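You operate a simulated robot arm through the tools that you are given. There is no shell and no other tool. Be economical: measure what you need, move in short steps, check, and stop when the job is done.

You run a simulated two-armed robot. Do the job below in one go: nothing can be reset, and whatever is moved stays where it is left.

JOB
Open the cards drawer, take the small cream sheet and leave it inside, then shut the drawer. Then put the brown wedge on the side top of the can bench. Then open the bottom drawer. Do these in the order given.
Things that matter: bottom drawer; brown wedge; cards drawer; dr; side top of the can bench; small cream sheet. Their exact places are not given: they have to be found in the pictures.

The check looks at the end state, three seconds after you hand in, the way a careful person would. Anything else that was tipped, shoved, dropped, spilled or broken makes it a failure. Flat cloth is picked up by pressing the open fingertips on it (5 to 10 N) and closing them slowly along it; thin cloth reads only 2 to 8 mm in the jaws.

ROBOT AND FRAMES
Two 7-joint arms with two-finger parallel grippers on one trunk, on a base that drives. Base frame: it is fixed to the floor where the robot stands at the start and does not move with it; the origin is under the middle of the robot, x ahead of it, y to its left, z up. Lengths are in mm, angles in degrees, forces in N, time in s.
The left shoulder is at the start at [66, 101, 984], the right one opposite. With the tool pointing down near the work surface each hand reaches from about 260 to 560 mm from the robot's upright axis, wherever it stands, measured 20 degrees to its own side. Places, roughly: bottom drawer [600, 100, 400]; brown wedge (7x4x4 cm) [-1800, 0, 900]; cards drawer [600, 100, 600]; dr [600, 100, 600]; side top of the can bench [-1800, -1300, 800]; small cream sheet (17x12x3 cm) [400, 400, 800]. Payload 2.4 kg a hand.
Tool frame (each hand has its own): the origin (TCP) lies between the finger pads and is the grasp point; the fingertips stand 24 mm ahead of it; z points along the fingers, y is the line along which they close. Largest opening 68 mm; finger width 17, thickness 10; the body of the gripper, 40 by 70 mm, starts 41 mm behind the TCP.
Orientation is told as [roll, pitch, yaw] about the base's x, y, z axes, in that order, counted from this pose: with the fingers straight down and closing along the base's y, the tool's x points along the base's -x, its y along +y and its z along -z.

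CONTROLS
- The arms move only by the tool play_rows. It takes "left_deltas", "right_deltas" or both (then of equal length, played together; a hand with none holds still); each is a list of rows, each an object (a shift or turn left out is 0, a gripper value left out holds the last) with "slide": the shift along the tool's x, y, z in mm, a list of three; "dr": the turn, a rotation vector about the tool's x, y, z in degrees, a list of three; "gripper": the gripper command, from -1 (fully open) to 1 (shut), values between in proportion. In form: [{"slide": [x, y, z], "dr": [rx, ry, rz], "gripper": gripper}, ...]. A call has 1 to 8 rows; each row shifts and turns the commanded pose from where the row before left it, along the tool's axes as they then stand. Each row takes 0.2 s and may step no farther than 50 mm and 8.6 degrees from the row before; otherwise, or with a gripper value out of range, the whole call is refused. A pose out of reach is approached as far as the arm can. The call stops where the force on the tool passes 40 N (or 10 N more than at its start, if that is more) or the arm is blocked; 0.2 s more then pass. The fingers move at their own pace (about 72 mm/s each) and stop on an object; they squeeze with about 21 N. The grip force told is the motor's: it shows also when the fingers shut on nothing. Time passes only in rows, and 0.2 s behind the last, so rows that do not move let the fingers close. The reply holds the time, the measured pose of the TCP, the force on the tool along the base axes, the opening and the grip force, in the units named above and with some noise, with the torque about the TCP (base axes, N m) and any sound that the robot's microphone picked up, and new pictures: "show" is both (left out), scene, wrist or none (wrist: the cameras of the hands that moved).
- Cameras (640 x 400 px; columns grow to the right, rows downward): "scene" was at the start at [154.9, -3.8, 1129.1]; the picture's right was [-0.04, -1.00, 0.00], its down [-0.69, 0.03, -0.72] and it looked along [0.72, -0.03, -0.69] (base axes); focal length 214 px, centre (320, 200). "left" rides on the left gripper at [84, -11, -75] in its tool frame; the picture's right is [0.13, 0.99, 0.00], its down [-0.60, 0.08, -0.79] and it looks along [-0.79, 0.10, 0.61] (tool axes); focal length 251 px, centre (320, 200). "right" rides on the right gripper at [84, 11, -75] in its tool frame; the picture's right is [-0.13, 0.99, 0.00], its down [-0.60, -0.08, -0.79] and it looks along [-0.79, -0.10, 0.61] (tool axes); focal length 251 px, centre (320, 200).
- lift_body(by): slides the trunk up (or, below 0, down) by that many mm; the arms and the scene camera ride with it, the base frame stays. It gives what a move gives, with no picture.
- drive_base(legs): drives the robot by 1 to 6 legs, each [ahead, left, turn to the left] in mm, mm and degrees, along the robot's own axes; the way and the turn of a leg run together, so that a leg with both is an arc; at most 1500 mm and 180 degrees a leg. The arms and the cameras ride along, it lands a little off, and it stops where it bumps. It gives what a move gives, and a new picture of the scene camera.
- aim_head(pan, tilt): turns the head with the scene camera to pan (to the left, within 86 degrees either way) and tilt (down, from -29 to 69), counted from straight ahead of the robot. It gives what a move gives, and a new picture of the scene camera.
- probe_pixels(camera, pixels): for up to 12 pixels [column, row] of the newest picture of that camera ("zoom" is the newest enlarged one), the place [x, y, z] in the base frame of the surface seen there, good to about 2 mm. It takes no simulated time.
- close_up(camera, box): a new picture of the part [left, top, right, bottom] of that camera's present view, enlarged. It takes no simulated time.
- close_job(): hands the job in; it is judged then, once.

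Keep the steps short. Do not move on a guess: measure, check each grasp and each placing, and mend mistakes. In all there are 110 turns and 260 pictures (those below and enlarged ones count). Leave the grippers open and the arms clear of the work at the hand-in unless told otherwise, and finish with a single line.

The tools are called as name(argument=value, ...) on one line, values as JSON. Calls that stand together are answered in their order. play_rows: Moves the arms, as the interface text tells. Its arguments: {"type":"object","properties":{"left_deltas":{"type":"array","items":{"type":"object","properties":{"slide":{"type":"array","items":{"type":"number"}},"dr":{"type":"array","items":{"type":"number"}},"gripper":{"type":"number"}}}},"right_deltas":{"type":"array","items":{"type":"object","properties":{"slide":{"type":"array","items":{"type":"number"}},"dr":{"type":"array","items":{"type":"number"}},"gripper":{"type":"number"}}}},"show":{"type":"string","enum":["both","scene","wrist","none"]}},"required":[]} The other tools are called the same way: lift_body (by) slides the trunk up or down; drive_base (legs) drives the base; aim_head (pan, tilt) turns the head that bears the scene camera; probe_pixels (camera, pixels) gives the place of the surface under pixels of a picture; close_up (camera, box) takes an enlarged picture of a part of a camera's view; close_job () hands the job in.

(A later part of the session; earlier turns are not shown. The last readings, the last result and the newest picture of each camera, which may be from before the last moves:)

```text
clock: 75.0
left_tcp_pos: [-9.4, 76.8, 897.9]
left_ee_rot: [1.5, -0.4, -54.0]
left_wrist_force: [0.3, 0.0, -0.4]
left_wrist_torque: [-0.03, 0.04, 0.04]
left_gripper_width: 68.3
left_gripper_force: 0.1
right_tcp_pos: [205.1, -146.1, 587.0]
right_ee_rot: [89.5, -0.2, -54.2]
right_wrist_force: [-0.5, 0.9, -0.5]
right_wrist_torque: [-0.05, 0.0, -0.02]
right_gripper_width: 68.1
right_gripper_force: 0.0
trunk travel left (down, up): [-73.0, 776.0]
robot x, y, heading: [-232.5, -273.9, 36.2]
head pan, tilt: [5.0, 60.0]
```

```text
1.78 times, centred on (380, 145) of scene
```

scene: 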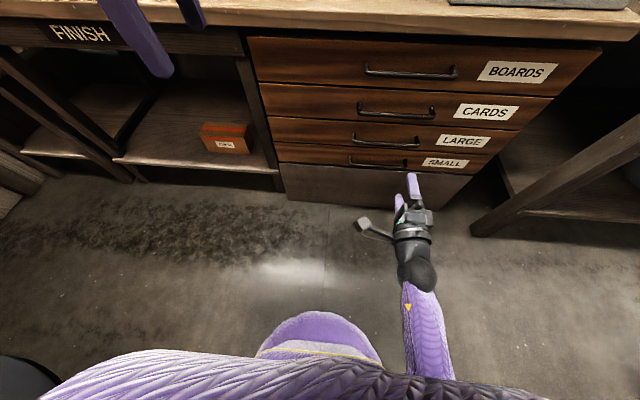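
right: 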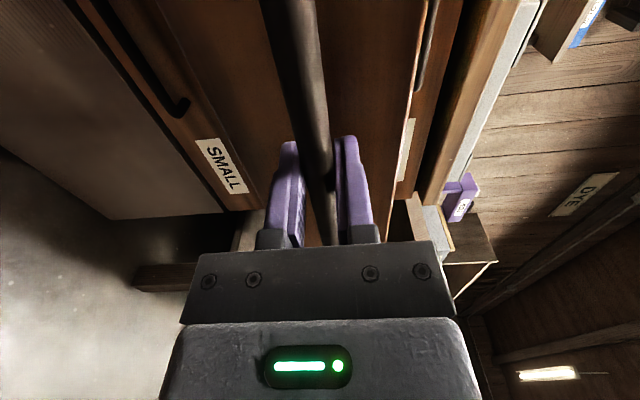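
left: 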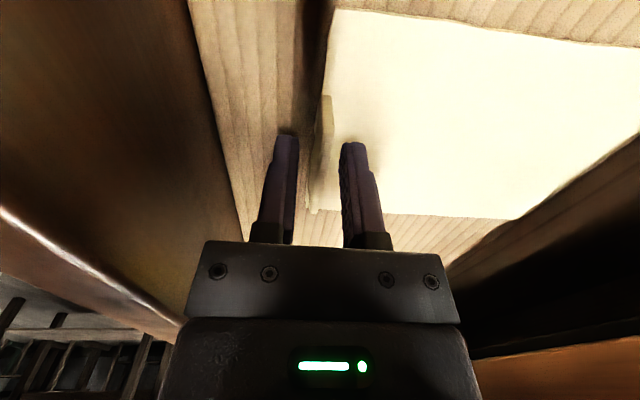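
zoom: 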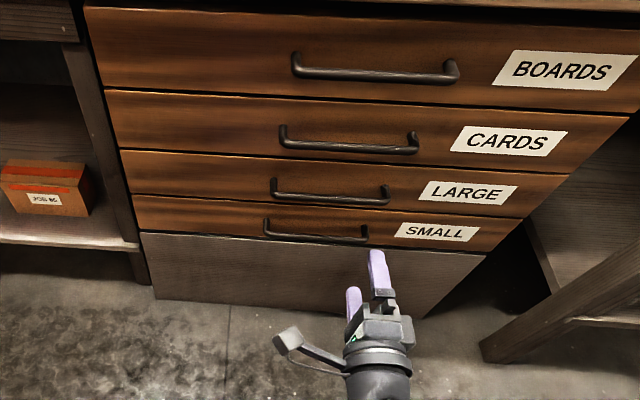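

The cards drawer is shut flush. Next is the wedge behind me: I raise the trunk and turn round to heading ~180°.

lift_body(by=127)

drive_base(legs=[[-100, 0, 0], [0, 0, 144]])

aim_head(pan=0, tilt=20)

aim_head(pan=45, tilt=20)

```text
clock: 76.5
left_tcp_pos: [-9.5, 75.9, 1024.6]
left_ee_rot: [1.3, -0.6, -54.0]
left_wrist_force: [-0.3, 0.9, 0.2]
left_wrist_torque: [-0.02, -0.02, -0.01]
left_gripper_width: 68.2
left_gripper_force: 0.0
right_tcp_pos: [205.9, -145.9, 715.4]
right_ee_rot: [89.5, -0.1, -54.3]
right_wrist_force: [1.0, 0.1, -0.5]
right_wrist_torque: [0.02, -0.02, 0.03]
right_gripper_width: 68.3
right_gripper_force: 0.1
trunk travel left (down, up): [-200.0, 650.0]
robot x, y, heading: [-232.8, -274.7, 36.1]
head pan, tilt: [5.0, 60.0]
```

```text
clock: 83.8
left_tcp_pos: [-693.1, -508.5, 1024.2]
left_ee_rot: [1.5, -0.5, 93.7]
left_wrist_force: [-0.6, -0.5, -0.5]
left_wrist_torque: [-0.03, 0.0, -0.02]
left_gripper_width: 68.2
left_gripper_force: 0.0
right_tcp_pos: [-755.6, -205.7, 714.5]
right_ee_rot: [89.5, -0.1, 93.4]
right_wrist_force: [-0.9, -0.2, -0.1]
right_wrist_torque: [0.0, 0.01, 0.01]
right_gripper_width: 68.1
right_gripper_force: 0.1
trunk travel left (down, up): [-200.0, 650.0]
robot x, y, heading: [-313.0, -331.4, -176.6]
head pan, tilt: [5.0, 60.0]
```

scene: 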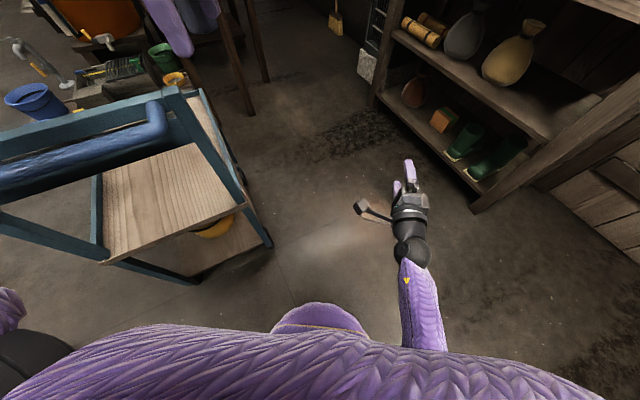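

```text
clock: 84.8
left_tcp_pos: [-692.1, -508.3, 1025.1]
left_ee_rot: [1.5, -0.5, 93.8]
left_wrist_force: [-0.2, -0.6, -0.8]
left_wrist_torque: [0.03, 0.02, 0.01]
left_gripper_width: 67.6
left_gripper_force: 0.1
right_tcp_pos: [-756.1, -205.7, 714.5]
right_ee_rot: [89.5, -0.1, 93.3]
right_wrist_force: [0.4, 0.3, 0.0]
right_wrist_torque: [0.03, 0.02, -0.06]
right_gripper_width: 67.9
right_gripper_force: 0.0
trunk travel left (down, up): [-200.0, 650.0]
robot x, y, heading: [-314.4, -333.1, -176.4]
head pan, tilt: [0.0, 20.0]
```

scene: 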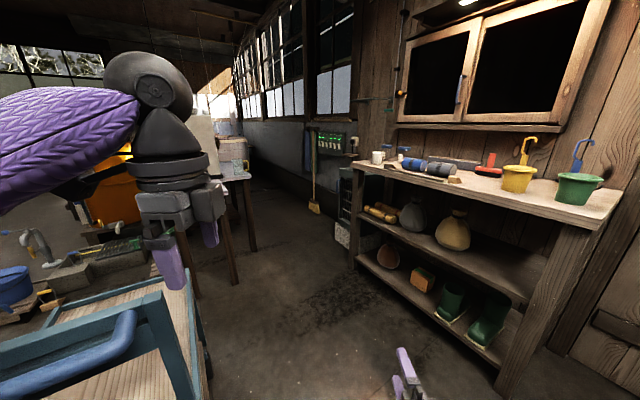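

```text
clock: 85.9
left_tcp_pos: [-693.1, -508.5, 1024.4]
left_ee_rot: [1.4, -0.5, 93.8]
left_wrist_force: [-0.4, -0.4, -1.1]
left_wrist_torque: [0.01, -0.01, -0.02]
left_gripper_width: 68.2
left_gripper_force: 0.1
right_tcp_pos: [-755.9, -206.3, 715.7]
right_ee_rot: [89.5, -0.1, 93.4]
right_wrist_force: [0.4, -0.2, 0.1]
right_wrist_torque: [-0.02, -0.03, 0.01]
right_gripper_width: 68.0
right_gripper_force: 0.0
trunk travel left (down, up): [-200.0, 650.0]
robot x, y, heading: [-316.2, -334.3, -176.3]
head pan, tilt: [45.0, 20.0]
```

scene: 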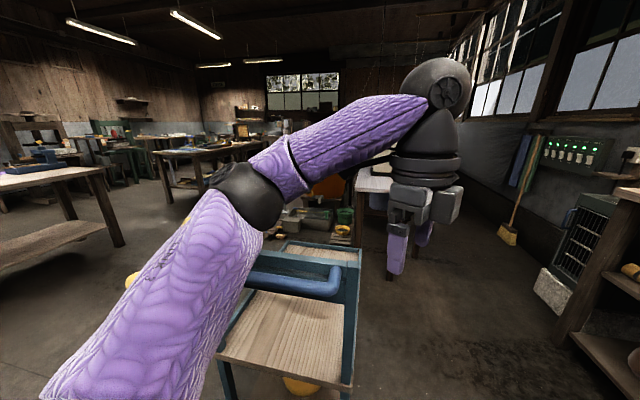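

Shelf with items on the right ahead, a blue cart at my left. I enlarge the shelf top and the far table.

aim_head(pan=-8, tilt=25)

close_up(camera="scene", box=[340, 110, 600, 270])

close_up(camera="scene", box=[180, 60, 400, 260])

```text
clock: 87.2
left_tcp_pos: [-691.8, -509.3, 1025.7]
left_ee_rot: [1.5, -0.5, 93.7]
left_wrist_force: [-0.3, 0.4, 0.8]
left_wrist_torque: [0.03, -0.05, 0.01]
left_gripper_width: 68.0
left_gripper_force: 0.1
right_tcp_pos: [-757.5, -206.8, 714.2]
right_ee_rot: [89.4, -0.1, 93.4]
right_wrist_force: [0.9, 0.0, -0.6]
right_wrist_torque: [0.02, 0.01, 0.0]
right_gripper_width: 67.9
right_gripper_force: 0.1
trunk travel left (down, up): [-200.0, 650.0]
robot x, y, heading: [-317.0, -335.7, -176.1]
head pan, tilt: [-8.0, 25.0]
```

scene: 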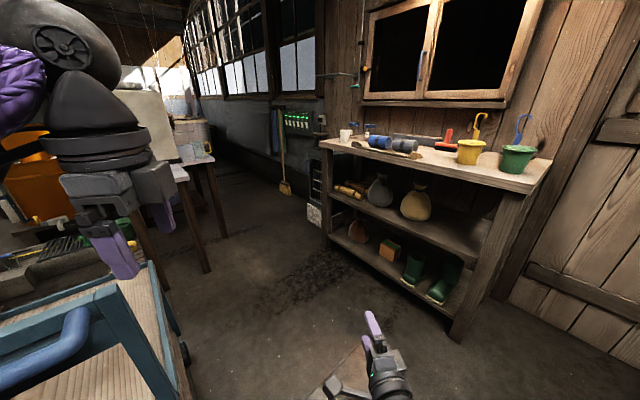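

```text
2.46 times, centred on (470, 190) of scene
```

zoom: 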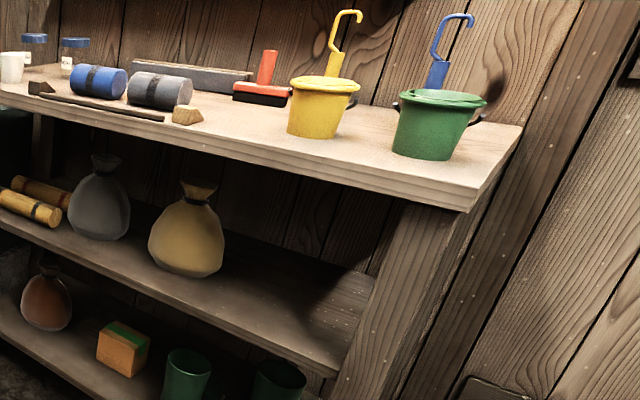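

```text
2.00 times, centred on (290, 160) of scene
```

zoom: 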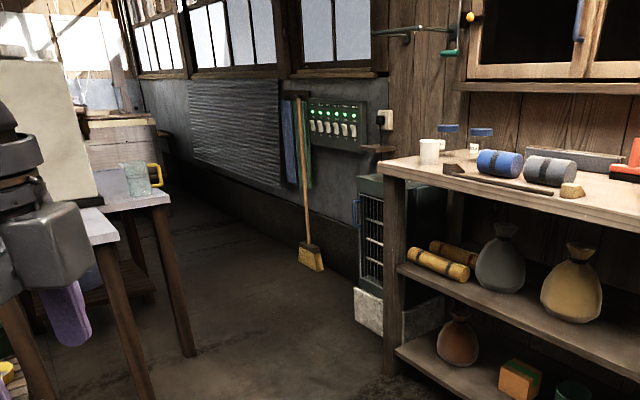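

There is a tan wedge and a dark piece at the end of a rod. I probe positions and enlarge.

probe_pixels(camera="scene", pixels=[[417, 155], [357, 145], [322, 145], [550, 162], [528, 190], [400, 158], [345, 136], [185, 168], [45, 350], [100, 295], [390, 245], [150, 270]])

close_up(camera="scene", box=[330, 115, 450, 175])

```text
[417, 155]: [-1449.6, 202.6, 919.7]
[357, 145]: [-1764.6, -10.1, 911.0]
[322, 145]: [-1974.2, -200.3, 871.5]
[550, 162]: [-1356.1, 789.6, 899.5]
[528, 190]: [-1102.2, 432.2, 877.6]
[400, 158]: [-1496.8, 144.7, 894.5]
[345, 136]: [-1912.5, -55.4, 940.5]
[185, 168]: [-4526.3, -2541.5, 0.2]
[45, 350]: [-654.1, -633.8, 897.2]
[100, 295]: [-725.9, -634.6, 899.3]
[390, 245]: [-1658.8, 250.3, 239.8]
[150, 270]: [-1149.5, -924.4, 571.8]
```

```text
5.33 times, centred on (390, 145) of scene
```

zoom: 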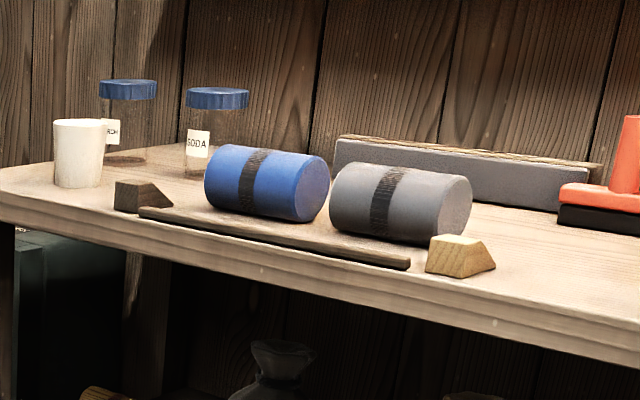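

The dark brown wedge is the left one at about (-1765, -10); the tan one is a decoy. The shelf's front faces me for heading 126°. I check the cart's and table's near sides before driving.

probe_pixels(camera="scene", pixels=[[186, 350], [150, 310], [178, 390], [208, 268], [165, 285], [225, 235], [210, 160], [160, 265], [120, 300], [360, 370], [325, 235], [455, 340]])

```text
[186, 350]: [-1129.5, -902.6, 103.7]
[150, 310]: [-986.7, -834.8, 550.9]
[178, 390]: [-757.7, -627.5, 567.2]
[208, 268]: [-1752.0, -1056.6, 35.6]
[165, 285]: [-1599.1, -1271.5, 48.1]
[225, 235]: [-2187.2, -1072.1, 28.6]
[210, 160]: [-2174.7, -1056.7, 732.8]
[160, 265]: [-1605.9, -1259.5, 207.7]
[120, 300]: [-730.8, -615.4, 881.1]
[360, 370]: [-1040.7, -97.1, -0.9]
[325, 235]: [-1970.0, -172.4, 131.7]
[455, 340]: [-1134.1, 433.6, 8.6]
```

Path is clear with the cart at y<-615. First I fold the right hand to a compact pose: tip it down 90° and raise it.

play_rows(right_deltas=[{"dr": [8.5, 0, 0]}, {"dr": [8.5, 0, 0]}, {"dr": [8.5, 0, 0]}, {"dr": [8.5, 0, 0]}, {"dr": [8.5, 0, 0]}, {"dr": [8.5, 0, 0]}, {"dr": [8.5, 0, 0]}, {"dr": [8.5, 0, 0]}], show="none")

play_rows(right_deltas=[{"dr": [8.5, 0, 0]}, {"dr": [8.5, 0, 0]}, {"dr": [4, 0, 0]}, {"slide": [0, 0, -45]}, {"slide": [0, 0, -45]}, {"slide": [0, 0, -45]}, {"slide": [0, 0, -45]}, {}], show="none")

```text
clock: 87.8
left_tcp_pos: [-692.5, -507.8, 1024.4]
left_ee_rot: [1.4, -0.5, 93.7]
left_wrist_force: [1.1, 0.7, 0.9]
left_wrist_torque: [-0.02, 0.03, 0.0]
left_gripper_width: 68.2
left_gripper_force: 0.1
right_tcp_pos: [-755.4, -158.9, 713.4]
right_ee_rot: [71.0, -12.4, 95.1]
right_wrist_force: [0.4, -0.9, 0.5]
right_wrist_torque: [0.04, 0.0, 0.01]
right_gripper_width: 68.0
right_gripper_force: 0.1
right hand out of reach, approached as far as the arm can: row 3
trunk travel left (down, up): [-200.0, 650.0]
robot x, y, heading: [-316.4, -330.8, -176.3]
head pan, tilt: [-8.0, 25.0]
stopped in row 3 (right hand): the arm was blocked; the commanded pose is now the measured one
```

```text
clock: 88.3
left_tcp_pos: [-693.0, -508.1, 1023.8]
left_ee_rot: [1.4, -0.5, 93.5]
left_wrist_force: [-0.6, 0.6, 0.6]
left_wrist_torque: [0.04, 0.04, 0.0]
left_gripper_width: 68.1
left_gripper_force: 0.0
right_tcp_pos: [-759.5, -104.2, 725.1]
right_ee_rot: [63.6, -20.7, 94.5]
right_wrist_force: [0.1, 0.6, 0.2]
right_wrist_torque: [-0.05, 0.01, 0.02]
right_gripper_width: 68.0
right_gripper_force: 0.0
right hand out of reach, approached as far as the arm can: row 1, 2
trunk travel left (down, up): [-200.0, 650.0]
robot x, y, heading: [-311.5, -337.2, -176.2]
head pan, tilt: [-8.0, 25.0]
stopped in row 2 (right hand): the arm was blocked; the commanded pose is now the measured one
```

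That way hits a joint limit. I reverse the original sequence instead: roll back about z, then pitch about y.

play_rows(right_deltas=[{"dr": [-6, 0, -6]}, {"dr": [-6, 0, -6]}, {"dr": [-6, 0, -6]}, {"dr": [-4, 0, -7]}, {"dr": [0, 0, -8.5]}, {"dr": [0, 0, -8.5]}, {"dr": [0, 0, -8.5]}, {}], show="none")

```text
clock: 90.1
left_tcp_pos: [-692.8, -507.0, 1023.9]
left_ee_rot: [1.5, -0.4, 93.4]
left_wrist_force: [0.1, 0.1, 0.3]
left_wrist_torque: [-0.01, 0.01, -0.01]
left_gripper_width: 68.2
left_gripper_force: 0.1
right_tcp_pos: [-756.7, -107.4, 721.6]
right_ee_rot: [71.2, -69.1, 114.3]
right_wrist_force: [0.0, 0.2, -0.5]
right_wrist_torque: [-0.01, 0.01, -0.03]
right_gripper_width: 67.9
right_gripper_force: 0.0
trunk travel left (down, up): [-200.0, 650.0]
robot x, y, heading: [-316.9, -328.1, -176.7]
head pan, tilt: [-8.0, 25.0]
```

play_rows(right_deltas=[{"dr": [0, 4, -8]}, {"dr": [0, 6, -8]}, {"dr": [0, 8.5, 0]}, {"dr": [0, 8.5, 0]}, {"dr": [0, 8.5, 0]}, {"dr": [0, 8.5, 0]}, {"dr": [0, 8.5, 0]}, {}], show="scene")

```text
refused: row 1 steps farther than a row can; nothing moved
```

play_rows(right_deltas=[{"dr": [0, 3, -7.5]}, {"dr": [0, 3, -7.5]}, {"dr": [0, 8.5, 0]}, {"dr": [0, 8.5, 0]}, {"dr": [0, 8.5, 0]}, {"dr": [0, 8.5, 0]}, {"dr": [0, 8.5, 0]}, {}], show="scene")

```text
clock: 91.9
left_tcp_pos: [-691.8, -508.9, 1024.2]
left_ee_rot: [1.5, -0.5, 93.6]
left_wrist_force: [0.2, 0.0, 0.1]
left_wrist_torque: [0.02, -0.03, 0.0]
left_gripper_width: 68.0
left_gripper_force: 0.1
right_tcp_pos: [-758.9, -107.3, 720.4]
right_ee_rot: [6.3, -34.8, -176.7]
right_wrist_force: [0.2, -1.5, -0.2]
right_wrist_torque: [0.01, -0.02, 0.01]
right_gripper_width: 68.0
right_gripper_force: 0.0
trunk travel left (down, up): [-200.0, 650.0]
robot x, y, heading: [-320.6, -333.7, -176.6]
head pan, tilt: [-8.0, 25.0]
```

scene: 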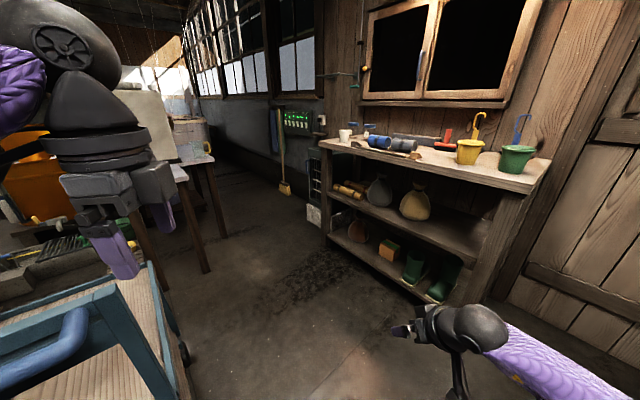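

It's unfolding well. I finish the pitch and raise.

play_rows(right_deltas=[{"dr": [0, 8.5, 0]}, {"dr": [0, 8.5, 0]}, {"dr": [0, 8.5, 0]}, {"dr": [0, 8.5, 0]}, {"slide": [10, 0, -48]}, {"slide": [10, 0, -48]}, {"slide": [10, 0, -48]}, {"slide": [10, 0, -48]}], show="none")

play_rows(right_deltas=[{"slide": [10, -10, -48]}, {"slide": [10, -10, -48]}, {"slide": [10, -10, -48]}, {}], show="scene")

```text
clock: 93.7
left_tcp_pos: [-692.9, -507.3, 1025.1]
left_ee_rot: [1.5, -0.5, 93.5]
left_wrist_force: [0.2, -0.5, 0.5]
left_wrist_torque: [-0.02, 0.03, 0.0]
left_gripper_width: 68.0
left_gripper_force: 0.1
right_tcp_pos: [-718.7, -84.2, 913.5]
right_ee_rot: [5.3, -1.0, -173.0]
right_wrist_force: [-0.3, -0.8, -0.4]
right_wrist_torque: [-0.01, 0.0, -0.01]
right_gripper_width: 68.0
right_gripper_force: 0.1
trunk travel left (down, up): [-200.0, 650.0]
robot x, y, heading: [-315.7, -333.7, -176.4]
head pan, tilt: [-8.0, 25.0]
```

```text
clock: 94.7
left_tcp_pos: [-693.1, -507.5, 1024.6]
left_ee_rot: [1.5, -0.5, 93.5]
left_wrist_force: [0.3, 0.3, 0.0]
left_wrist_torque: [0.01, 0.0, 0.0]
left_gripper_width: 67.8
left_gripper_force: 0.0
right_tcp_pos: [-691.0, -38.1, 1052.8]
right_ee_rot: [5.4, -0.9, -173.1]
right_wrist_force: [0.1, -0.3, -0.6]
right_wrist_torque: [0.0, 0.01, 0.0]
right_gripper_width: 67.7
right_gripper_force: 0.1
trunk travel left (down, up): [-200.0, 650.0]
robot x, y, heading: [-310.6, -332.6, -176.3]
head pan, tilt: [-8.0, 25.0]
```

scene: 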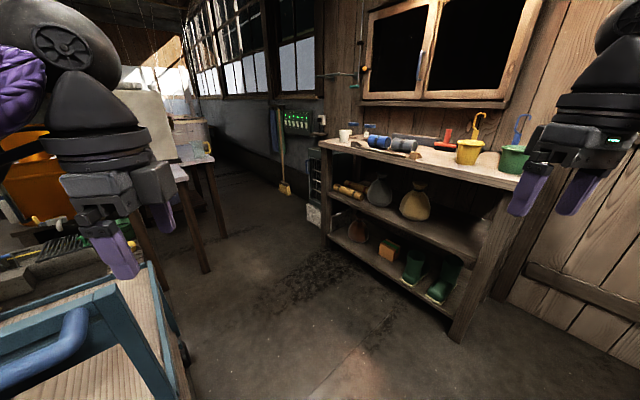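

Both hands are high. I drive to in front of the wedge and turn to face the shelf.

drive_base(legs=[[0, -70, 0], [1033, 0, 0], [0, 0, -57.7]])

aim_head(pan=10, tilt=45)

```text
clock: 103.3
left_tcp_pos: [-1711.6, -83.1, 1024.1]
left_ee_rot: [1.5, -0.5, 34.5]
left_wrist_force: [0.1, 0.5, 0.1]
left_wrist_torque: [0.02, -0.03, -0.03]
left_gripper_width: 68.1
left_gripper_force: 0.1
right_tcp_pos: [-1309.0, 156.2, 1053.3]
right_ee_rot: [5.1, -1.1, 127.8]
right_wrist_force: [0.3, 0.2, -0.1]
right_wrist_torque: [0.01, -0.02, 0.0]
right_gripper_width: 68.0
right_gripper_force: 0.1
trunk travel left (down, up): [-200.0, 650.0]
robot x, y, heading: [-1368.3, -319.0, 124.5]
head pan, tilt: [-8.0, 25.0]
```

scene: 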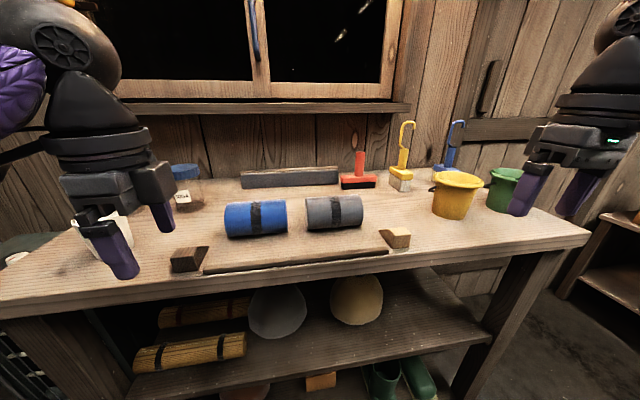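

```text
clock: 104.1
left_tcp_pos: [-1711.6, -84.5, 1024.9]
left_ee_rot: [1.5, -0.4, 34.4]
left_wrist_force: [-0.1, 0.4, -0.5]
left_wrist_torque: [0.02, -0.03, -0.03]
left_gripper_width: 67.8
left_gripper_force: 0.1
right_tcp_pos: [-1310.4, 156.1, 1053.3]
right_ee_rot: [5.2, -1.0, 127.8]
right_wrist_force: [0.8, -0.1, -0.1]
right_wrist_torque: [0.01, 0.02, -0.04]
right_gripper_width: 67.8
right_gripper_force: 0.1
trunk travel left (down, up): [-200.0, 650.0]
robot x, y, heading: [-1367.6, -321.6, 124.5]
head pan, tilt: [10.0, 45.0]
```

scene: 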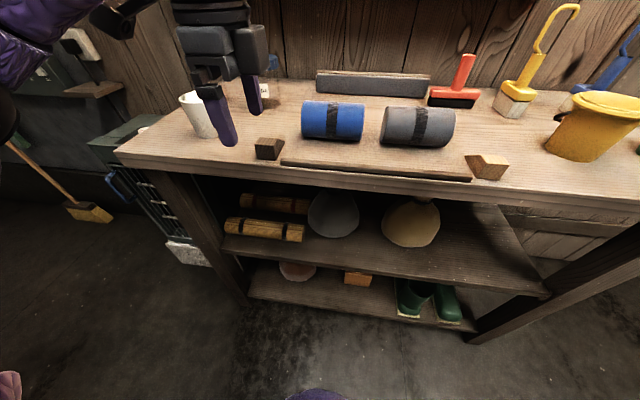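

I enlarge the wedge and probe it.

close_up(camera="scene", box=[180, 80, 340, 190])

probe_pixels(camera="scene", pixels=[[258, 140], [275, 141], [257, 158], [275, 159], [283, 150], [266, 150], [284, 163], [250, 165], [300, 165], [205, 110], [205, 130], [262, 139]])

```text
3.64 times, centred on (260, 135) of scene
```

zoom: 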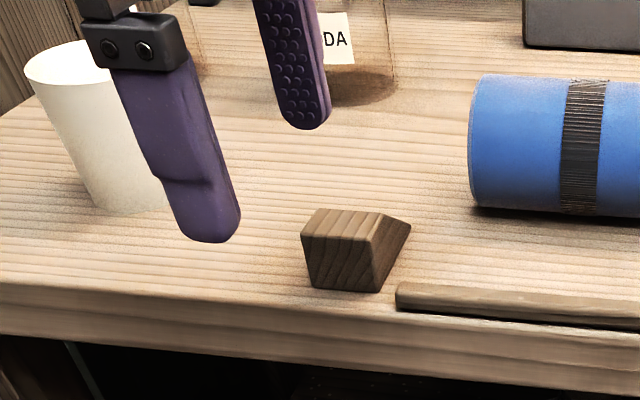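

```text
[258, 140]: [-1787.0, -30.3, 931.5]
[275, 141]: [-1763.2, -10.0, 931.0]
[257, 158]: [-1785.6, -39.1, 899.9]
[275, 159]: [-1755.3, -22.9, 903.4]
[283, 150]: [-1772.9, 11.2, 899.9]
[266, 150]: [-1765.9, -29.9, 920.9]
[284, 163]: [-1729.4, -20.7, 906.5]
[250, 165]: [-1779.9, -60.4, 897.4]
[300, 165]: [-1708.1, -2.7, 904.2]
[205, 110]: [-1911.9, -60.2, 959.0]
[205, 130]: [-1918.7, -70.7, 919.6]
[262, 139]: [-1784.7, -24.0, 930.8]
```

probe_pixels(camera="zoom", pixels=[[308, 240], [365, 248], [312, 280], [370, 286], [316, 212], [376, 216], [408, 226], [382, 282], [340, 225], [400, 240], [405, 305], [400, 290]])

```text
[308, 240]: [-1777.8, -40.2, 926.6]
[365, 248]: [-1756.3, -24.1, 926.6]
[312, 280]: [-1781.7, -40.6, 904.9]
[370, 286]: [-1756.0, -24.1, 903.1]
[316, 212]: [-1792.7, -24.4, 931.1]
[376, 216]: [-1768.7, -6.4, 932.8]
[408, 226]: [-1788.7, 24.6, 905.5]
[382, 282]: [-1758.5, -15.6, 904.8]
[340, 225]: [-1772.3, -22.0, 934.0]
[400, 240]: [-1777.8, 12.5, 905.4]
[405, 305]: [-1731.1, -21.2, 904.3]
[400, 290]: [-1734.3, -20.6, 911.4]
```

The wedge's thick end faces me, width across 36° direction, top z 933; grasp point ≈ (-1779, -17, 927). The right hand already closes across that width, so I shift the base 320 mm left to use it.

drive_base(legs=[[0, 320, 0], [0, 0, 1.3]])

play_rows(right_deltas=[{"slide": [0, 40, 0], "gripper": -0.7}, {"slide": [0, 40, 0]}, {"slide": [-20, 40, 0]}, {"slide": [-40, 30, 0]}, {}], show="both")

```text
clock: 106.6
left_tcp_pos: [-1980.3, -272.7, 1025.1]
left_ee_rot: [1.5, -0.6, 35.9]
left_wrist_force: [-0.5, 0.2, 0.0]
left_wrist_torque: [-0.01, -0.01, 0.0]
left_gripper_width: 68.0
left_gripper_force: 0.1
right_tcp_pos: [-1582.9, -24.1, 1052.4]
right_ee_rot: [5.3, -0.9, 129.2]
right_wrist_force: [1.0, -0.4, -0.5]
right_wrist_torque: [0.02, 0.01, -0.01]
right_gripper_width: 68.0
right_gripper_force: 0.0
trunk travel left (down, up): [-200.0, 650.0]
robot x, y, heading: [-1628.0, -495.6, 125.8]
head pan, tilt: [10.0, 45.0]
```

scene: 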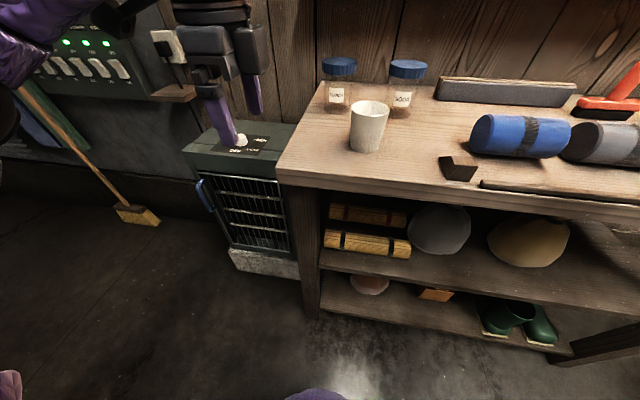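

```text
clock: 107.8
left_tcp_pos: [-1980.7, -272.9, 1023.9]
left_ee_rot: [1.5, -0.5, 35.9]
left_wrist_force: [0.2, 1.0, 0.0]
left_wrist_torque: [0.01, 0.03, 0.01]
left_gripper_width: 67.9
left_gripper_force: 0.0
right_tcp_pos: [-1735.9, -69.9, 1067.0]
right_ee_rot: [5.2, -0.9, 129.2]
right_wrist_force: [0.2, 0.4, -0.1]
right_wrist_torque: [0.0, -0.03, 0.0]
right_gripper_width: 57.7
right_gripper_force: 0.1
trunk travel left (down, up): [-200.0, 650.0]
robot x, y, heading: [-1629.5, -496.7, 126.0]
head pan, tilt: [10.0, 45.0]
```

scene: 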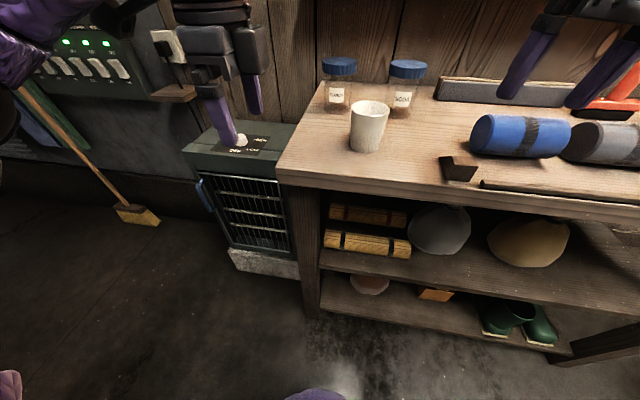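
right: 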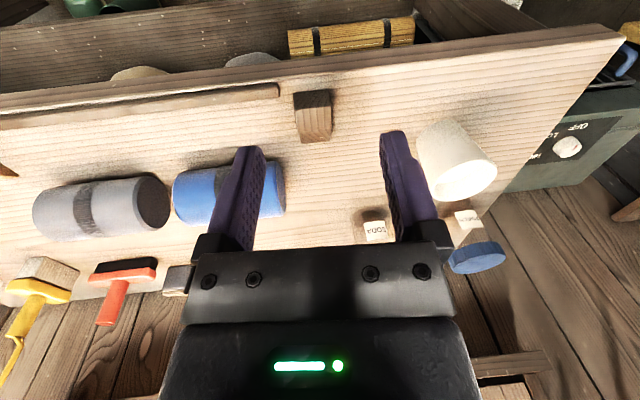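

I level the tool (roll 5°, yaw 3°) and move 68 mm forward over the wedge.

play_rows(right_deltas=[{"dr": [5, 0, 0]}, {"dr": [0, 0, 3.2]}, {"slide": [-34, 2, 20]}, {"slide": [-34, 2, 20]}, {}], show="wrist")

```text
clock: 109.0
left_tcp_pos: [-1979.6, -272.8, 1025.2]
left_ee_rot: [1.4, -0.5, 35.9]
left_wrist_force: [-0.2, 0.2, 0.6]
left_wrist_torque: [-0.01, -0.04, -0.01]
left_gripper_width: 68.3
left_gripper_force: 0.0
right_tcp_pos: [-1777.7, -16.1, 1028.3]
right_ee_rot: [0.2, -0.9, 126.1]
right_wrist_force: [0.3, 0.7, 0.2]
right_wrist_torque: [0.04, -0.01, 0.03]
right_gripper_width: 58.1
right_gripper_force: 0.0
trunk travel left (down, up): [-200.0, 650.0]
robot x, y, heading: [-1631.1, -499.5, 125.8]
head pan, tilt: [10.0, 45.0]
```

right: 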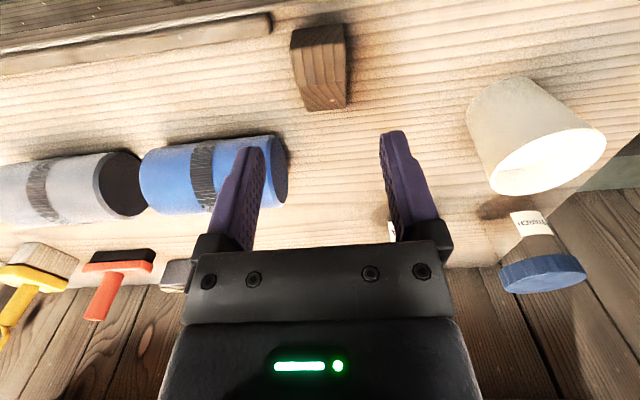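

probe_pixels(camera="right", pixels=[[286, 185], [280, 150], [292, 60], [318, 28], [348, 62], [320, 60], [345, 30], [305, 105], [345, 105], [268, 22]])

```text
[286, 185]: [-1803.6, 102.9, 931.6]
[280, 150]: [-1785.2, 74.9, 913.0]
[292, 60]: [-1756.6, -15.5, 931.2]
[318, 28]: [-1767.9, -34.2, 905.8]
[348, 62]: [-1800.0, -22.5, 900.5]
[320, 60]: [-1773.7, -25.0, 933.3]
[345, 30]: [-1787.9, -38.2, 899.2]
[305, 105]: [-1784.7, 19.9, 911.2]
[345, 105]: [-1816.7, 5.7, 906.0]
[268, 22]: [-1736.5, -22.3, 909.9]
```

Clear of the roll and the stick. I lower to z≈927 and close.

play_rows(right_deltas=[{"slide": [0, 0, 35]}, {"slide": [0, 0, 35]}, {"slide": [0, 0, 20]}, {"slide": [0, 0, 10]}, {"gripper": 1}, {}, {}, {}], show="wrist")

```text
clock: 110.8
left_tcp_pos: [-1980.6, -272.1, 1024.5]
left_ee_rot: [1.5, -0.4, 35.9]
left_wrist_force: [0.2, 0.2, 0.1]
left_wrist_torque: [0.01, 0.0, 0.02]
left_gripper_width: 68.0
left_gripper_force: 0.1
right_tcp_pos: [-1779.8, -16.6, 929.2]
right_ee_rot: [0.2, -1.0, 126.0]
right_wrist_force: [-0.2, 0.8, 1.0]
right_wrist_torque: [-0.02, 0.01, 0.01]
right_gripper_width: 35.6
right_gripper_force: 21.2
trunk travel left (down, up): [-200.0, 650.0]
robot x, y, heading: [-1632.8, -499.8, 125.9]
head pan, tilt: [10.0, 45.0]
```

right: 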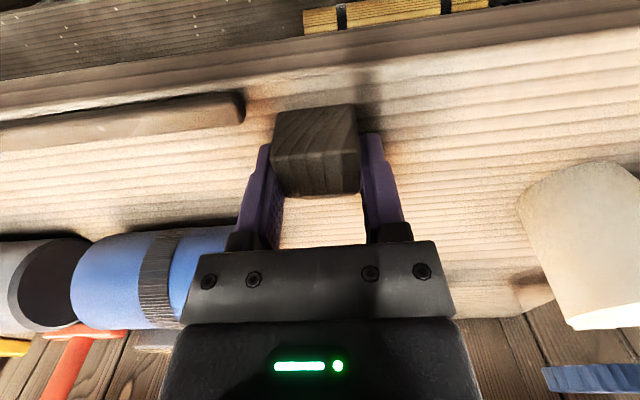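

Wedge held (35.6 mm). I lift it 150 mm, pull back, then look for the can bench to the left.

play_rows(right_deltas=[{"slide": [0, 0, -20]}, {"slide": [0, 0, -40]}, {"slide": [0, 0, -40]}, {"slide": [30, 0, -30]}, {"slide": [40, 0, 0]}, {}], show="none")

drive_base(legs=[[-200, 0, 0], [0, 0, 60]])

aim_head(pan=20, tilt=28)

```text
clock: 112.2
left_tcp_pos: [-1980.7, -274.1, 1024.8]
left_ee_rot: [1.5, -0.4, 35.9]
left_wrist_force: [0.0, -0.1, 0.5]
left_wrist_torque: [-0.04, 0.02, 0.0]
left_gripper_width: 68.2
left_gripper_force: 0.0
right_tcp_pos: [-1740.3, -74.4, 1057.3]
right_ee_rot: [0.4, -0.9, 126.1]
right_wrist_force: [0.0, 0.6, -0.8]
right_wrist_torque: [0.0, 0.01, -0.01]
right_gripper_width: 35.4
right_gripper_force: 21.0
trunk travel left (down, up): [-200.0, 650.0]
robot x, y, heading: [-1628.6, -499.6, 126.1]
head pan, tilt: [10.0, 45.0]
```

```text
clock: 116.5
left_tcp_pos: [-1878.0, -857.7, 1024.0]
left_ee_rot: [1.6, -0.5, 96.9]
left_wrist_force: [-0.8, -0.4, -0.6]
left_wrist_torque: [0.0, -0.01, 0.0]
left_gripper_width: 68.0
left_gripper_force: 0.0
right_tcp_pos: [-1936.2, -552.8, 1057.2]
right_ee_rot: [0.3, -1.0, -173.0]
right_wrist_force: [-0.6, 0.6, -0.7]
right_wrist_torque: [0.02, 0.04, -0.02]
right_gripper_width: 35.1
right_gripper_force: 21.1
trunk travel left (down, up): [-200.0, 650.0]
robot x, y, heading: [-1514.5, -662.5, -173.1]
head pan, tilt: [10.0, 45.0]
```

scene: 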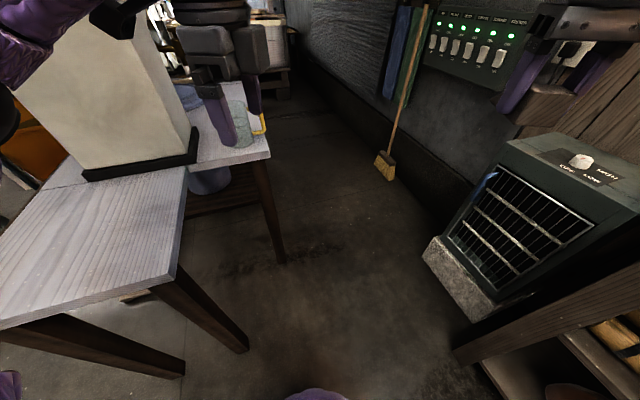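

```text
clock: 117.3
left_tcp_pos: [-1877.8, -858.5, 1024.2]
left_ee_rot: [1.6, -0.5, 96.9]
left_wrist_force: [-1.0, 0.3, -0.3]
left_wrist_torque: [0.0, -0.03, -0.02]
left_gripper_width: 68.1
left_gripper_force: 0.1
right_tcp_pos: [-1935.4, -552.7, 1057.3]
right_ee_rot: [0.4, -1.0, -172.9]
right_wrist_force: [-0.5, -0.8, -0.2]
right_wrist_torque: [-0.02, 0.02, 0.01]
right_gripper_width: 35.4
right_gripper_force: 21.4
trunk travel left (down, up): [-200.0, 650.0]
robot x, y, heading: [-1512.1, -662.4, -173.0]
head pan, tilt: [20.0, 28.0]
```

scene: 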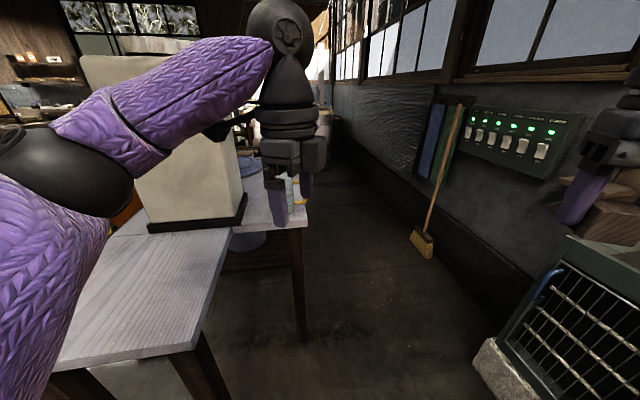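

A white-topped table with a near wing stands left ahead. I probe it and enlarge.

probe_pixels(camera="scene", pixels=[[150, 300], [195, 345], [228, 232], [100, 360], [150, 230], [240, 225], [305, 225], [190, 150], [270, 210], [245, 165], [130, 215]])

aim_head(pan=60, tilt=40)

```text
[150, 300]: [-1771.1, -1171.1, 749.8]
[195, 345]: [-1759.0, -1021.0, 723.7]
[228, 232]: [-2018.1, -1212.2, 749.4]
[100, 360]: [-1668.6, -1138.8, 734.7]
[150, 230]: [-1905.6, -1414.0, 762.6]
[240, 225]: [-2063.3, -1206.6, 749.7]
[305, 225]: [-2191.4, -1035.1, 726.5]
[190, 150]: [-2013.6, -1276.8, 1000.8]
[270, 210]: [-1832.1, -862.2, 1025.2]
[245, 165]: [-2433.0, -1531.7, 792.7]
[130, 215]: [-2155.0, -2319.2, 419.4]
```

```text
clock: 118.3
left_tcp_pos: [-1878.7, -858.0, 1023.1]
left_ee_rot: [1.5, -0.4, 96.9]
left_wrist_force: [-0.9, 0.1, 0.6]
left_wrist_torque: [-0.01, 0.01, -0.02]
left_gripper_width: 68.2
left_gripper_force: 0.1
right_tcp_pos: [-1936.5, -553.2, 1056.5]
right_ee_rot: [0.3, -1.1, -173.0]
right_wrist_force: [-0.3, 0.8, -0.2]
right_wrist_torque: [0.02, 0.02, 0.01]
right_gripper_width: 35.4
right_gripper_force: 21.1
trunk travel left (down, up): [-200.0, 650.0]
robot x, y, heading: [-1512.2, -658.6, -173.1]
head pan, tilt: [60.0, 40.0]
```

scene: 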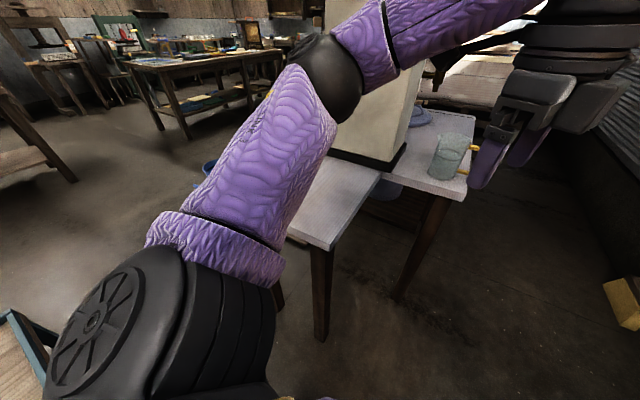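

That wing (z≈750, at about (-1800,-1150)) matches the hint. I turn 55° left to face the whole bench and look.

drive_base(legs=[[0, 0, 55]])

aim_head(pan=-5, tilt=38)

```text
clock: 121.2
left_tcp_pos: [-1561.7, -1074.7, 1025.2]
left_ee_rot: [1.5, -0.6, 151.8]
left_wrist_force: [0.1, 0.3, -0.3]
left_wrist_torque: [0.02, -0.02, 0.0]
left_gripper_width: 67.7
left_gripper_force: 0.0
right_tcp_pos: [-1845.5, -945.8, 1056.0]
right_ee_rot: [0.3, -0.9, -118.0]
right_wrist_force: [0.4, -0.6, -0.7]
right_wrist_torque: [0.0, 0.01, -0.03]
right_gripper_width: 35.2
right_gripper_force: 21.4
trunk travel left (down, up): [-200.0, 650.0]
robot x, y, heading: [-1514.5, -665.3, -118.2]
head pan, tilt: [60.0, 40.0]
```

scene: 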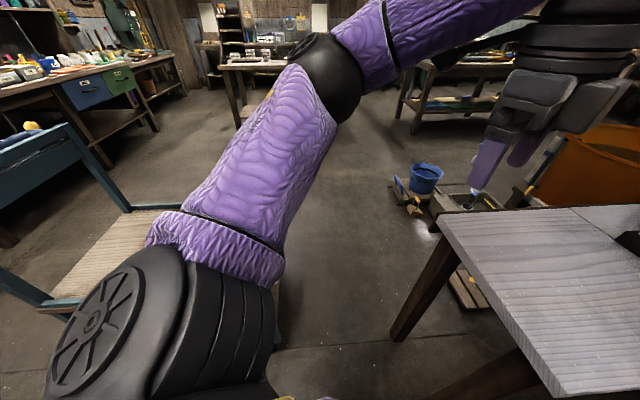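

```text
clock: 122.6
left_tcp_pos: [-1560.7, -1073.5, 1023.9]
left_ee_rot: [1.5, -0.5, 151.8]
left_wrist_force: [-0.4, 0.3, -0.1]
left_wrist_torque: [0.0, 0.02, 0.0]
left_gripper_width: 68.0
left_gripper_force: 0.0
right_tcp_pos: [-1844.7, -946.1, 1055.8]
right_ee_rot: [0.3, -1.0, -118.0]
right_wrist_force: [0.0, 0.1, -1.2]
right_wrist_torque: [0.01, 0.0, -0.03]
right_gripper_width: 35.5
right_gripper_force: 20.6
trunk travel left (down, up): [-200.0, 650.0]
robot x, y, heading: [-1514.2, -668.0, -118.0]
head pan, tilt: [-5.0, 38.0]
```

scene: 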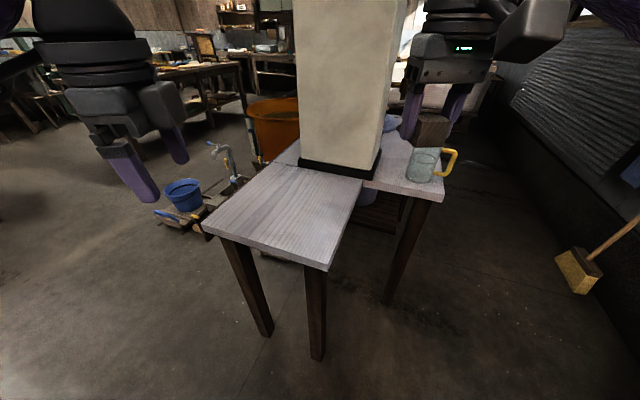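

probe_pixels(camera="scene", pixels=[[206, 230], [325, 268], [360, 185], [275, 168], [285, 215], [440, 198], [400, 150], [300, 155], [425, 170], [390, 125], [340, 165]])

close_up(camera="scene", box=[190, 90, 480, 280])

```text
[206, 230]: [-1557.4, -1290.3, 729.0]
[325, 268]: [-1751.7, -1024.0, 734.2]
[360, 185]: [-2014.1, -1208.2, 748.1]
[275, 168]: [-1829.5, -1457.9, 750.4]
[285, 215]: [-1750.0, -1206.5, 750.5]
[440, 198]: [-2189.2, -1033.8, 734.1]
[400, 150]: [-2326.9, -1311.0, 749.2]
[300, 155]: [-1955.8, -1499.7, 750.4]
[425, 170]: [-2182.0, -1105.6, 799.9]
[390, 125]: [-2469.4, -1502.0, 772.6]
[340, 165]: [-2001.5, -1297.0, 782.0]
```

```text
2.11 times, centred on (335, 185) of scene
```

zoom: 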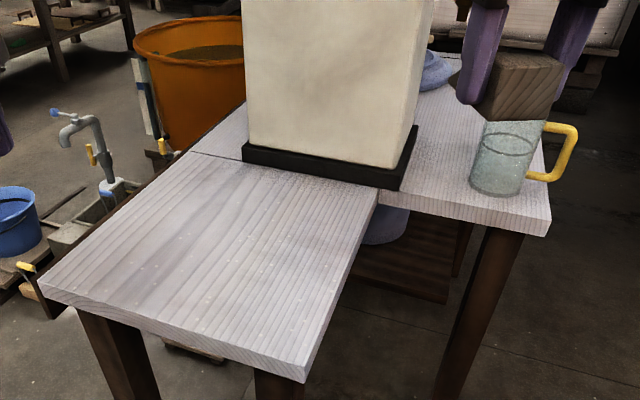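

The L-shaped bench: main top with the jug, and an empty side wing at z≈750 centred (-1790,-1240). I drive 100 mm ahead, 60 mm left toward it.

drive_base(legs=[[100, 60, 0]])

```text
clock: 123.8
left_tcp_pos: [-1556.1, -1192.5, 1025.3]
left_ee_rot: [1.4, -0.5, 151.8]
left_wrist_force: [0.1, 0.6, 0.2]
left_wrist_torque: [0.04, -0.01, -0.03]
left_gripper_width: 68.0
left_gripper_force: 0.0
right_tcp_pos: [-1838.3, -1064.4, 1057.1]
right_ee_rot: [0.3, -0.9, -118.0]
right_wrist_force: [0.1, 0.2, -0.9]
right_wrist_torque: [-0.01, 0.0, 0.04]
right_gripper_width: 35.4
right_gripper_force: 20.8
trunk travel left (down, up): [-200.0, 650.0]
robot x, y, heading: [-1506.6, -780.5, -118.4]
head pan, tilt: [-5.0, 38.0]
```

scene: 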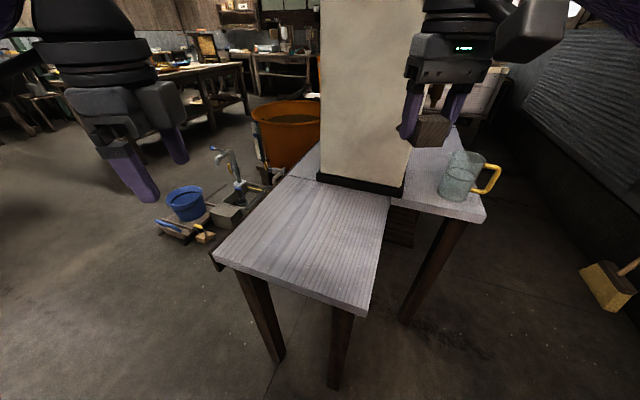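

I move the wedge over the wing (85 mm ahead, 88 mm left) and lower most of the way.

play_rows(right_deltas=[{"slide": [-28, 30, 0]}, {"slide": [-28, 29, 0]}, {"slide": [-29, 29, 0]}, {"slide": [0, 0, 45]}, {"slide": [0, 0, 45]}, {"slide": [0, 0, 45]}, {"slide": [0, 0, 45]}, {}], show="both")

```text
clock: 125.6
left_tcp_pos: [-1556.3, -1194.3, 1023.8]
left_ee_rot: [1.6, -0.5, 151.7]
left_wrist_force: [0.5, 0.0, 0.3]
left_wrist_torque: [0.02, -0.01, -0.04]
left_gripper_width: 67.9
left_gripper_force: 0.1
right_tcp_pos: [-1796.9, -1148.2, 871.3]
right_ee_rot: [0.2, -1.0, -118.1]
right_wrist_force: [-0.5, -0.3, 0.1]
right_wrist_torque: [0.02, 0.01, 0.03]
right_gripper_width: 35.2
right_gripper_force: 20.9
right hand out of reach, approached as far as the arm can: row 2, 3
trunk travel left (down, up): [-200.0, 650.0]
robot x, y, heading: [-1503.0, -783.3, -118.0]
head pan, tilt: [-5.0, 38.0]
```

scene: 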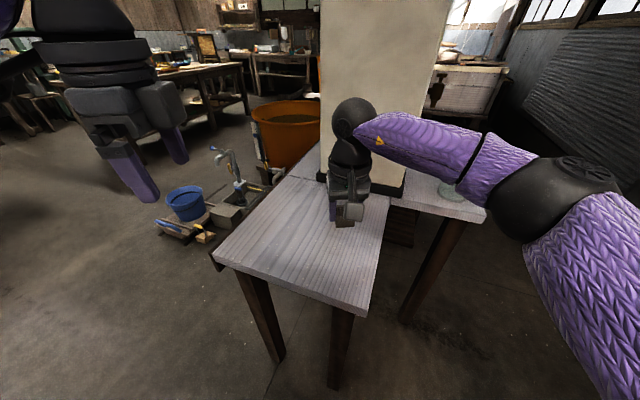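
right: 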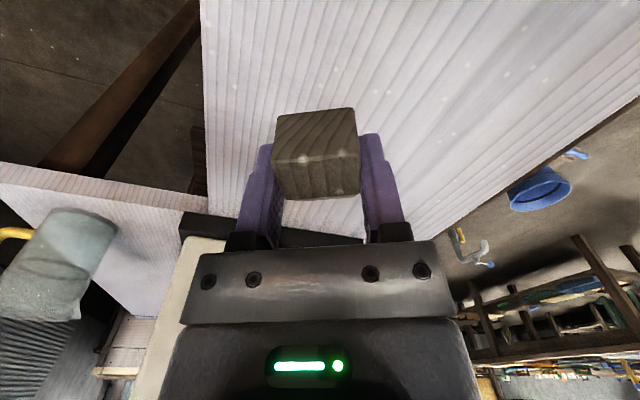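

Before lowering further I check the forearm's height over the jug.

probe_pixels(camera="scene", pixels=[[470, 175], [500, 205], [545, 215], [455, 192], [440, 165], [350, 215], [380, 185]])

```text
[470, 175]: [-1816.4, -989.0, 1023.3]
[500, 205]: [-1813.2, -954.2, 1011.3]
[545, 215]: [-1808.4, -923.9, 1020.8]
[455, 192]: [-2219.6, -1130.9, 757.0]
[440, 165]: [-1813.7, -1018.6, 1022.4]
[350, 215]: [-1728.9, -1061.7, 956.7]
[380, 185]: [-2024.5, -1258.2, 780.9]
```

The arm is far from the jug (only in line of sight). I lower gently to the top.

play_rows(right_deltas=[{"slide": [0, 0, 40]}, {"slide": [0, 0, 35]}, {"slide": [0, 0, 8]}, {"slide": [0, 0, 4]}, {"slide": [0, 0, 3]}, {}], show="wrist")

```text
clock: 127.0
left_tcp_pos: [-1556.1, -1193.1, 1023.6]
left_ee_rot: [1.5, -0.5, 151.7]
left_wrist_force: [0.5, -0.4, 0.1]
left_wrist_torque: [0.01, -0.01, 0.01]
left_gripper_width: 68.1
left_gripper_force: 0.0
right_tcp_pos: [-1796.9, -1149.8, 781.6]
right_ee_rot: [0.3, -1.0, -118.0]
right_wrist_force: [-0.1, -0.4, -0.1]
right_wrist_torque: [-0.01, 0.01, 0.0]
right_gripper_width: 35.4
right_gripper_force: 21.3
trunk travel left (down, up): [-200.0, 650.0]
robot x, y, heading: [-1506.4, -779.8, -118.2]
head pan, tilt: [-5.0, 38.0]
```

right: 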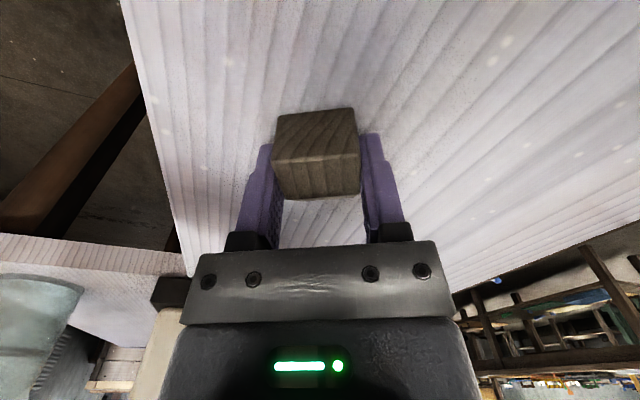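

No contact yet; I ease down 1 mm at a time.

play_rows(right_deltas=[{"slide": [0, 0, 1]}, {"slide": [0, 0, 1]}, {"slide": [0, 0, 1]}, {}], show="none")

```text
clock: 128.0
left_tcp_pos: [-1556.0, -1192.6, 1024.3]
left_ee_rot: [1.5, -0.5, 151.8]
left_wrist_force: [0.5, 0.4, -0.1]
left_wrist_torque: [-0.04, 0.01, -0.01]
left_gripper_width: 67.9
left_gripper_force: 0.0
right_tcp_pos: [-1796.2, -1149.5, 778.9]
right_ee_rot: [0.3, -1.0, -118.0]
right_wrist_force: [-0.6, -2.1, 8.8]
right_wrist_torque: [-0.24, 0.19, 0.05]
right_gripper_width: 35.2
right_gripper_force: 20.7
trunk travel left (down, up): [-200.0, 650.0]
robot x, y, heading: [-1506.0, -782.9, -118.2]
head pan, tilt: [-5.0, 38.0]
```

Contact (8.8 N). I open a bit and rise.

play_rows(right_deltas=[{"gripper": -0.6}, {}, {}, {"slide": [0, 0, -20]}, {"slide": [0, 0, -45]}, {"slide": [0, 0, -45]}, {"slide": [0, 0, -45]}, {}], show="wrist")

```text
clock: 129.8
left_tcp_pos: [-1556.5, -1192.7, 1024.7]
left_ee_rot: [1.5, -0.5, 151.7]
left_wrist_force: [-1.1, -0.4, -0.4]
left_wrist_torque: [0.03, 0.02, -0.01]
left_gripper_width: 68.1
left_gripper_force: 0.0
right_tcp_pos: [-1797.0, -1147.6, 934.2]
right_ee_rot: [0.1, -1.1, -118.0]
right_wrist_force: [0.3, -0.2, -0.2]
right_wrist_torque: [0.0, -0.03, 0.01]
right_gripper_width: 54.3
right_gripper_force: 0.2
trunk travel left (down, up): [-200.0, 650.0]
robot x, y, heading: [-1508.2, -781.7, -118.3]
head pan, tilt: [-5.0, 38.0]
```

right: 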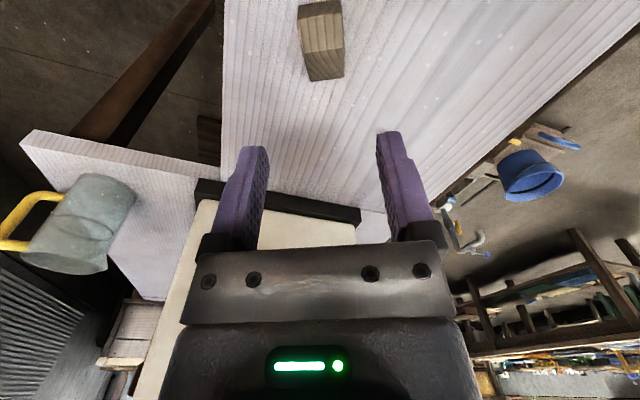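

The wedge stands on the side wing, released. I zoom to confirm later from the scene; now raise and retract the right hand.

play_rows(right_deltas=[{"slide": [0, 0, -40], "gripper": -1}, {"slide": [20, -10, -40]}, {"slide": [30, -40, -30]}, {"slide": [35, -40, 0]}, {}], show="scene")

close_up(camera="scene", box=[210, 120, 420, 310])

```text
refused: row 3 steps farther than a row can; nothing moved
```

```text
2.11 times, centred on (315, 215) of scene
```

zoom: 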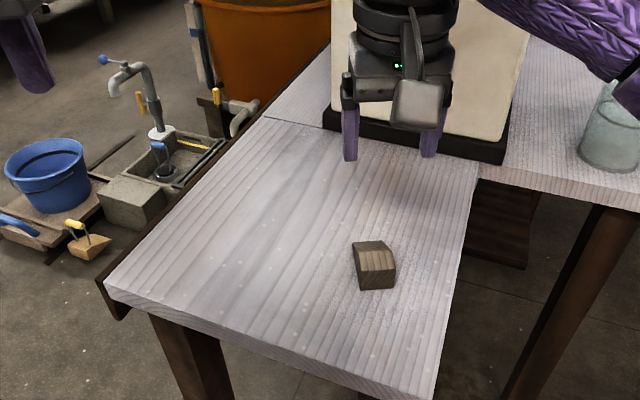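

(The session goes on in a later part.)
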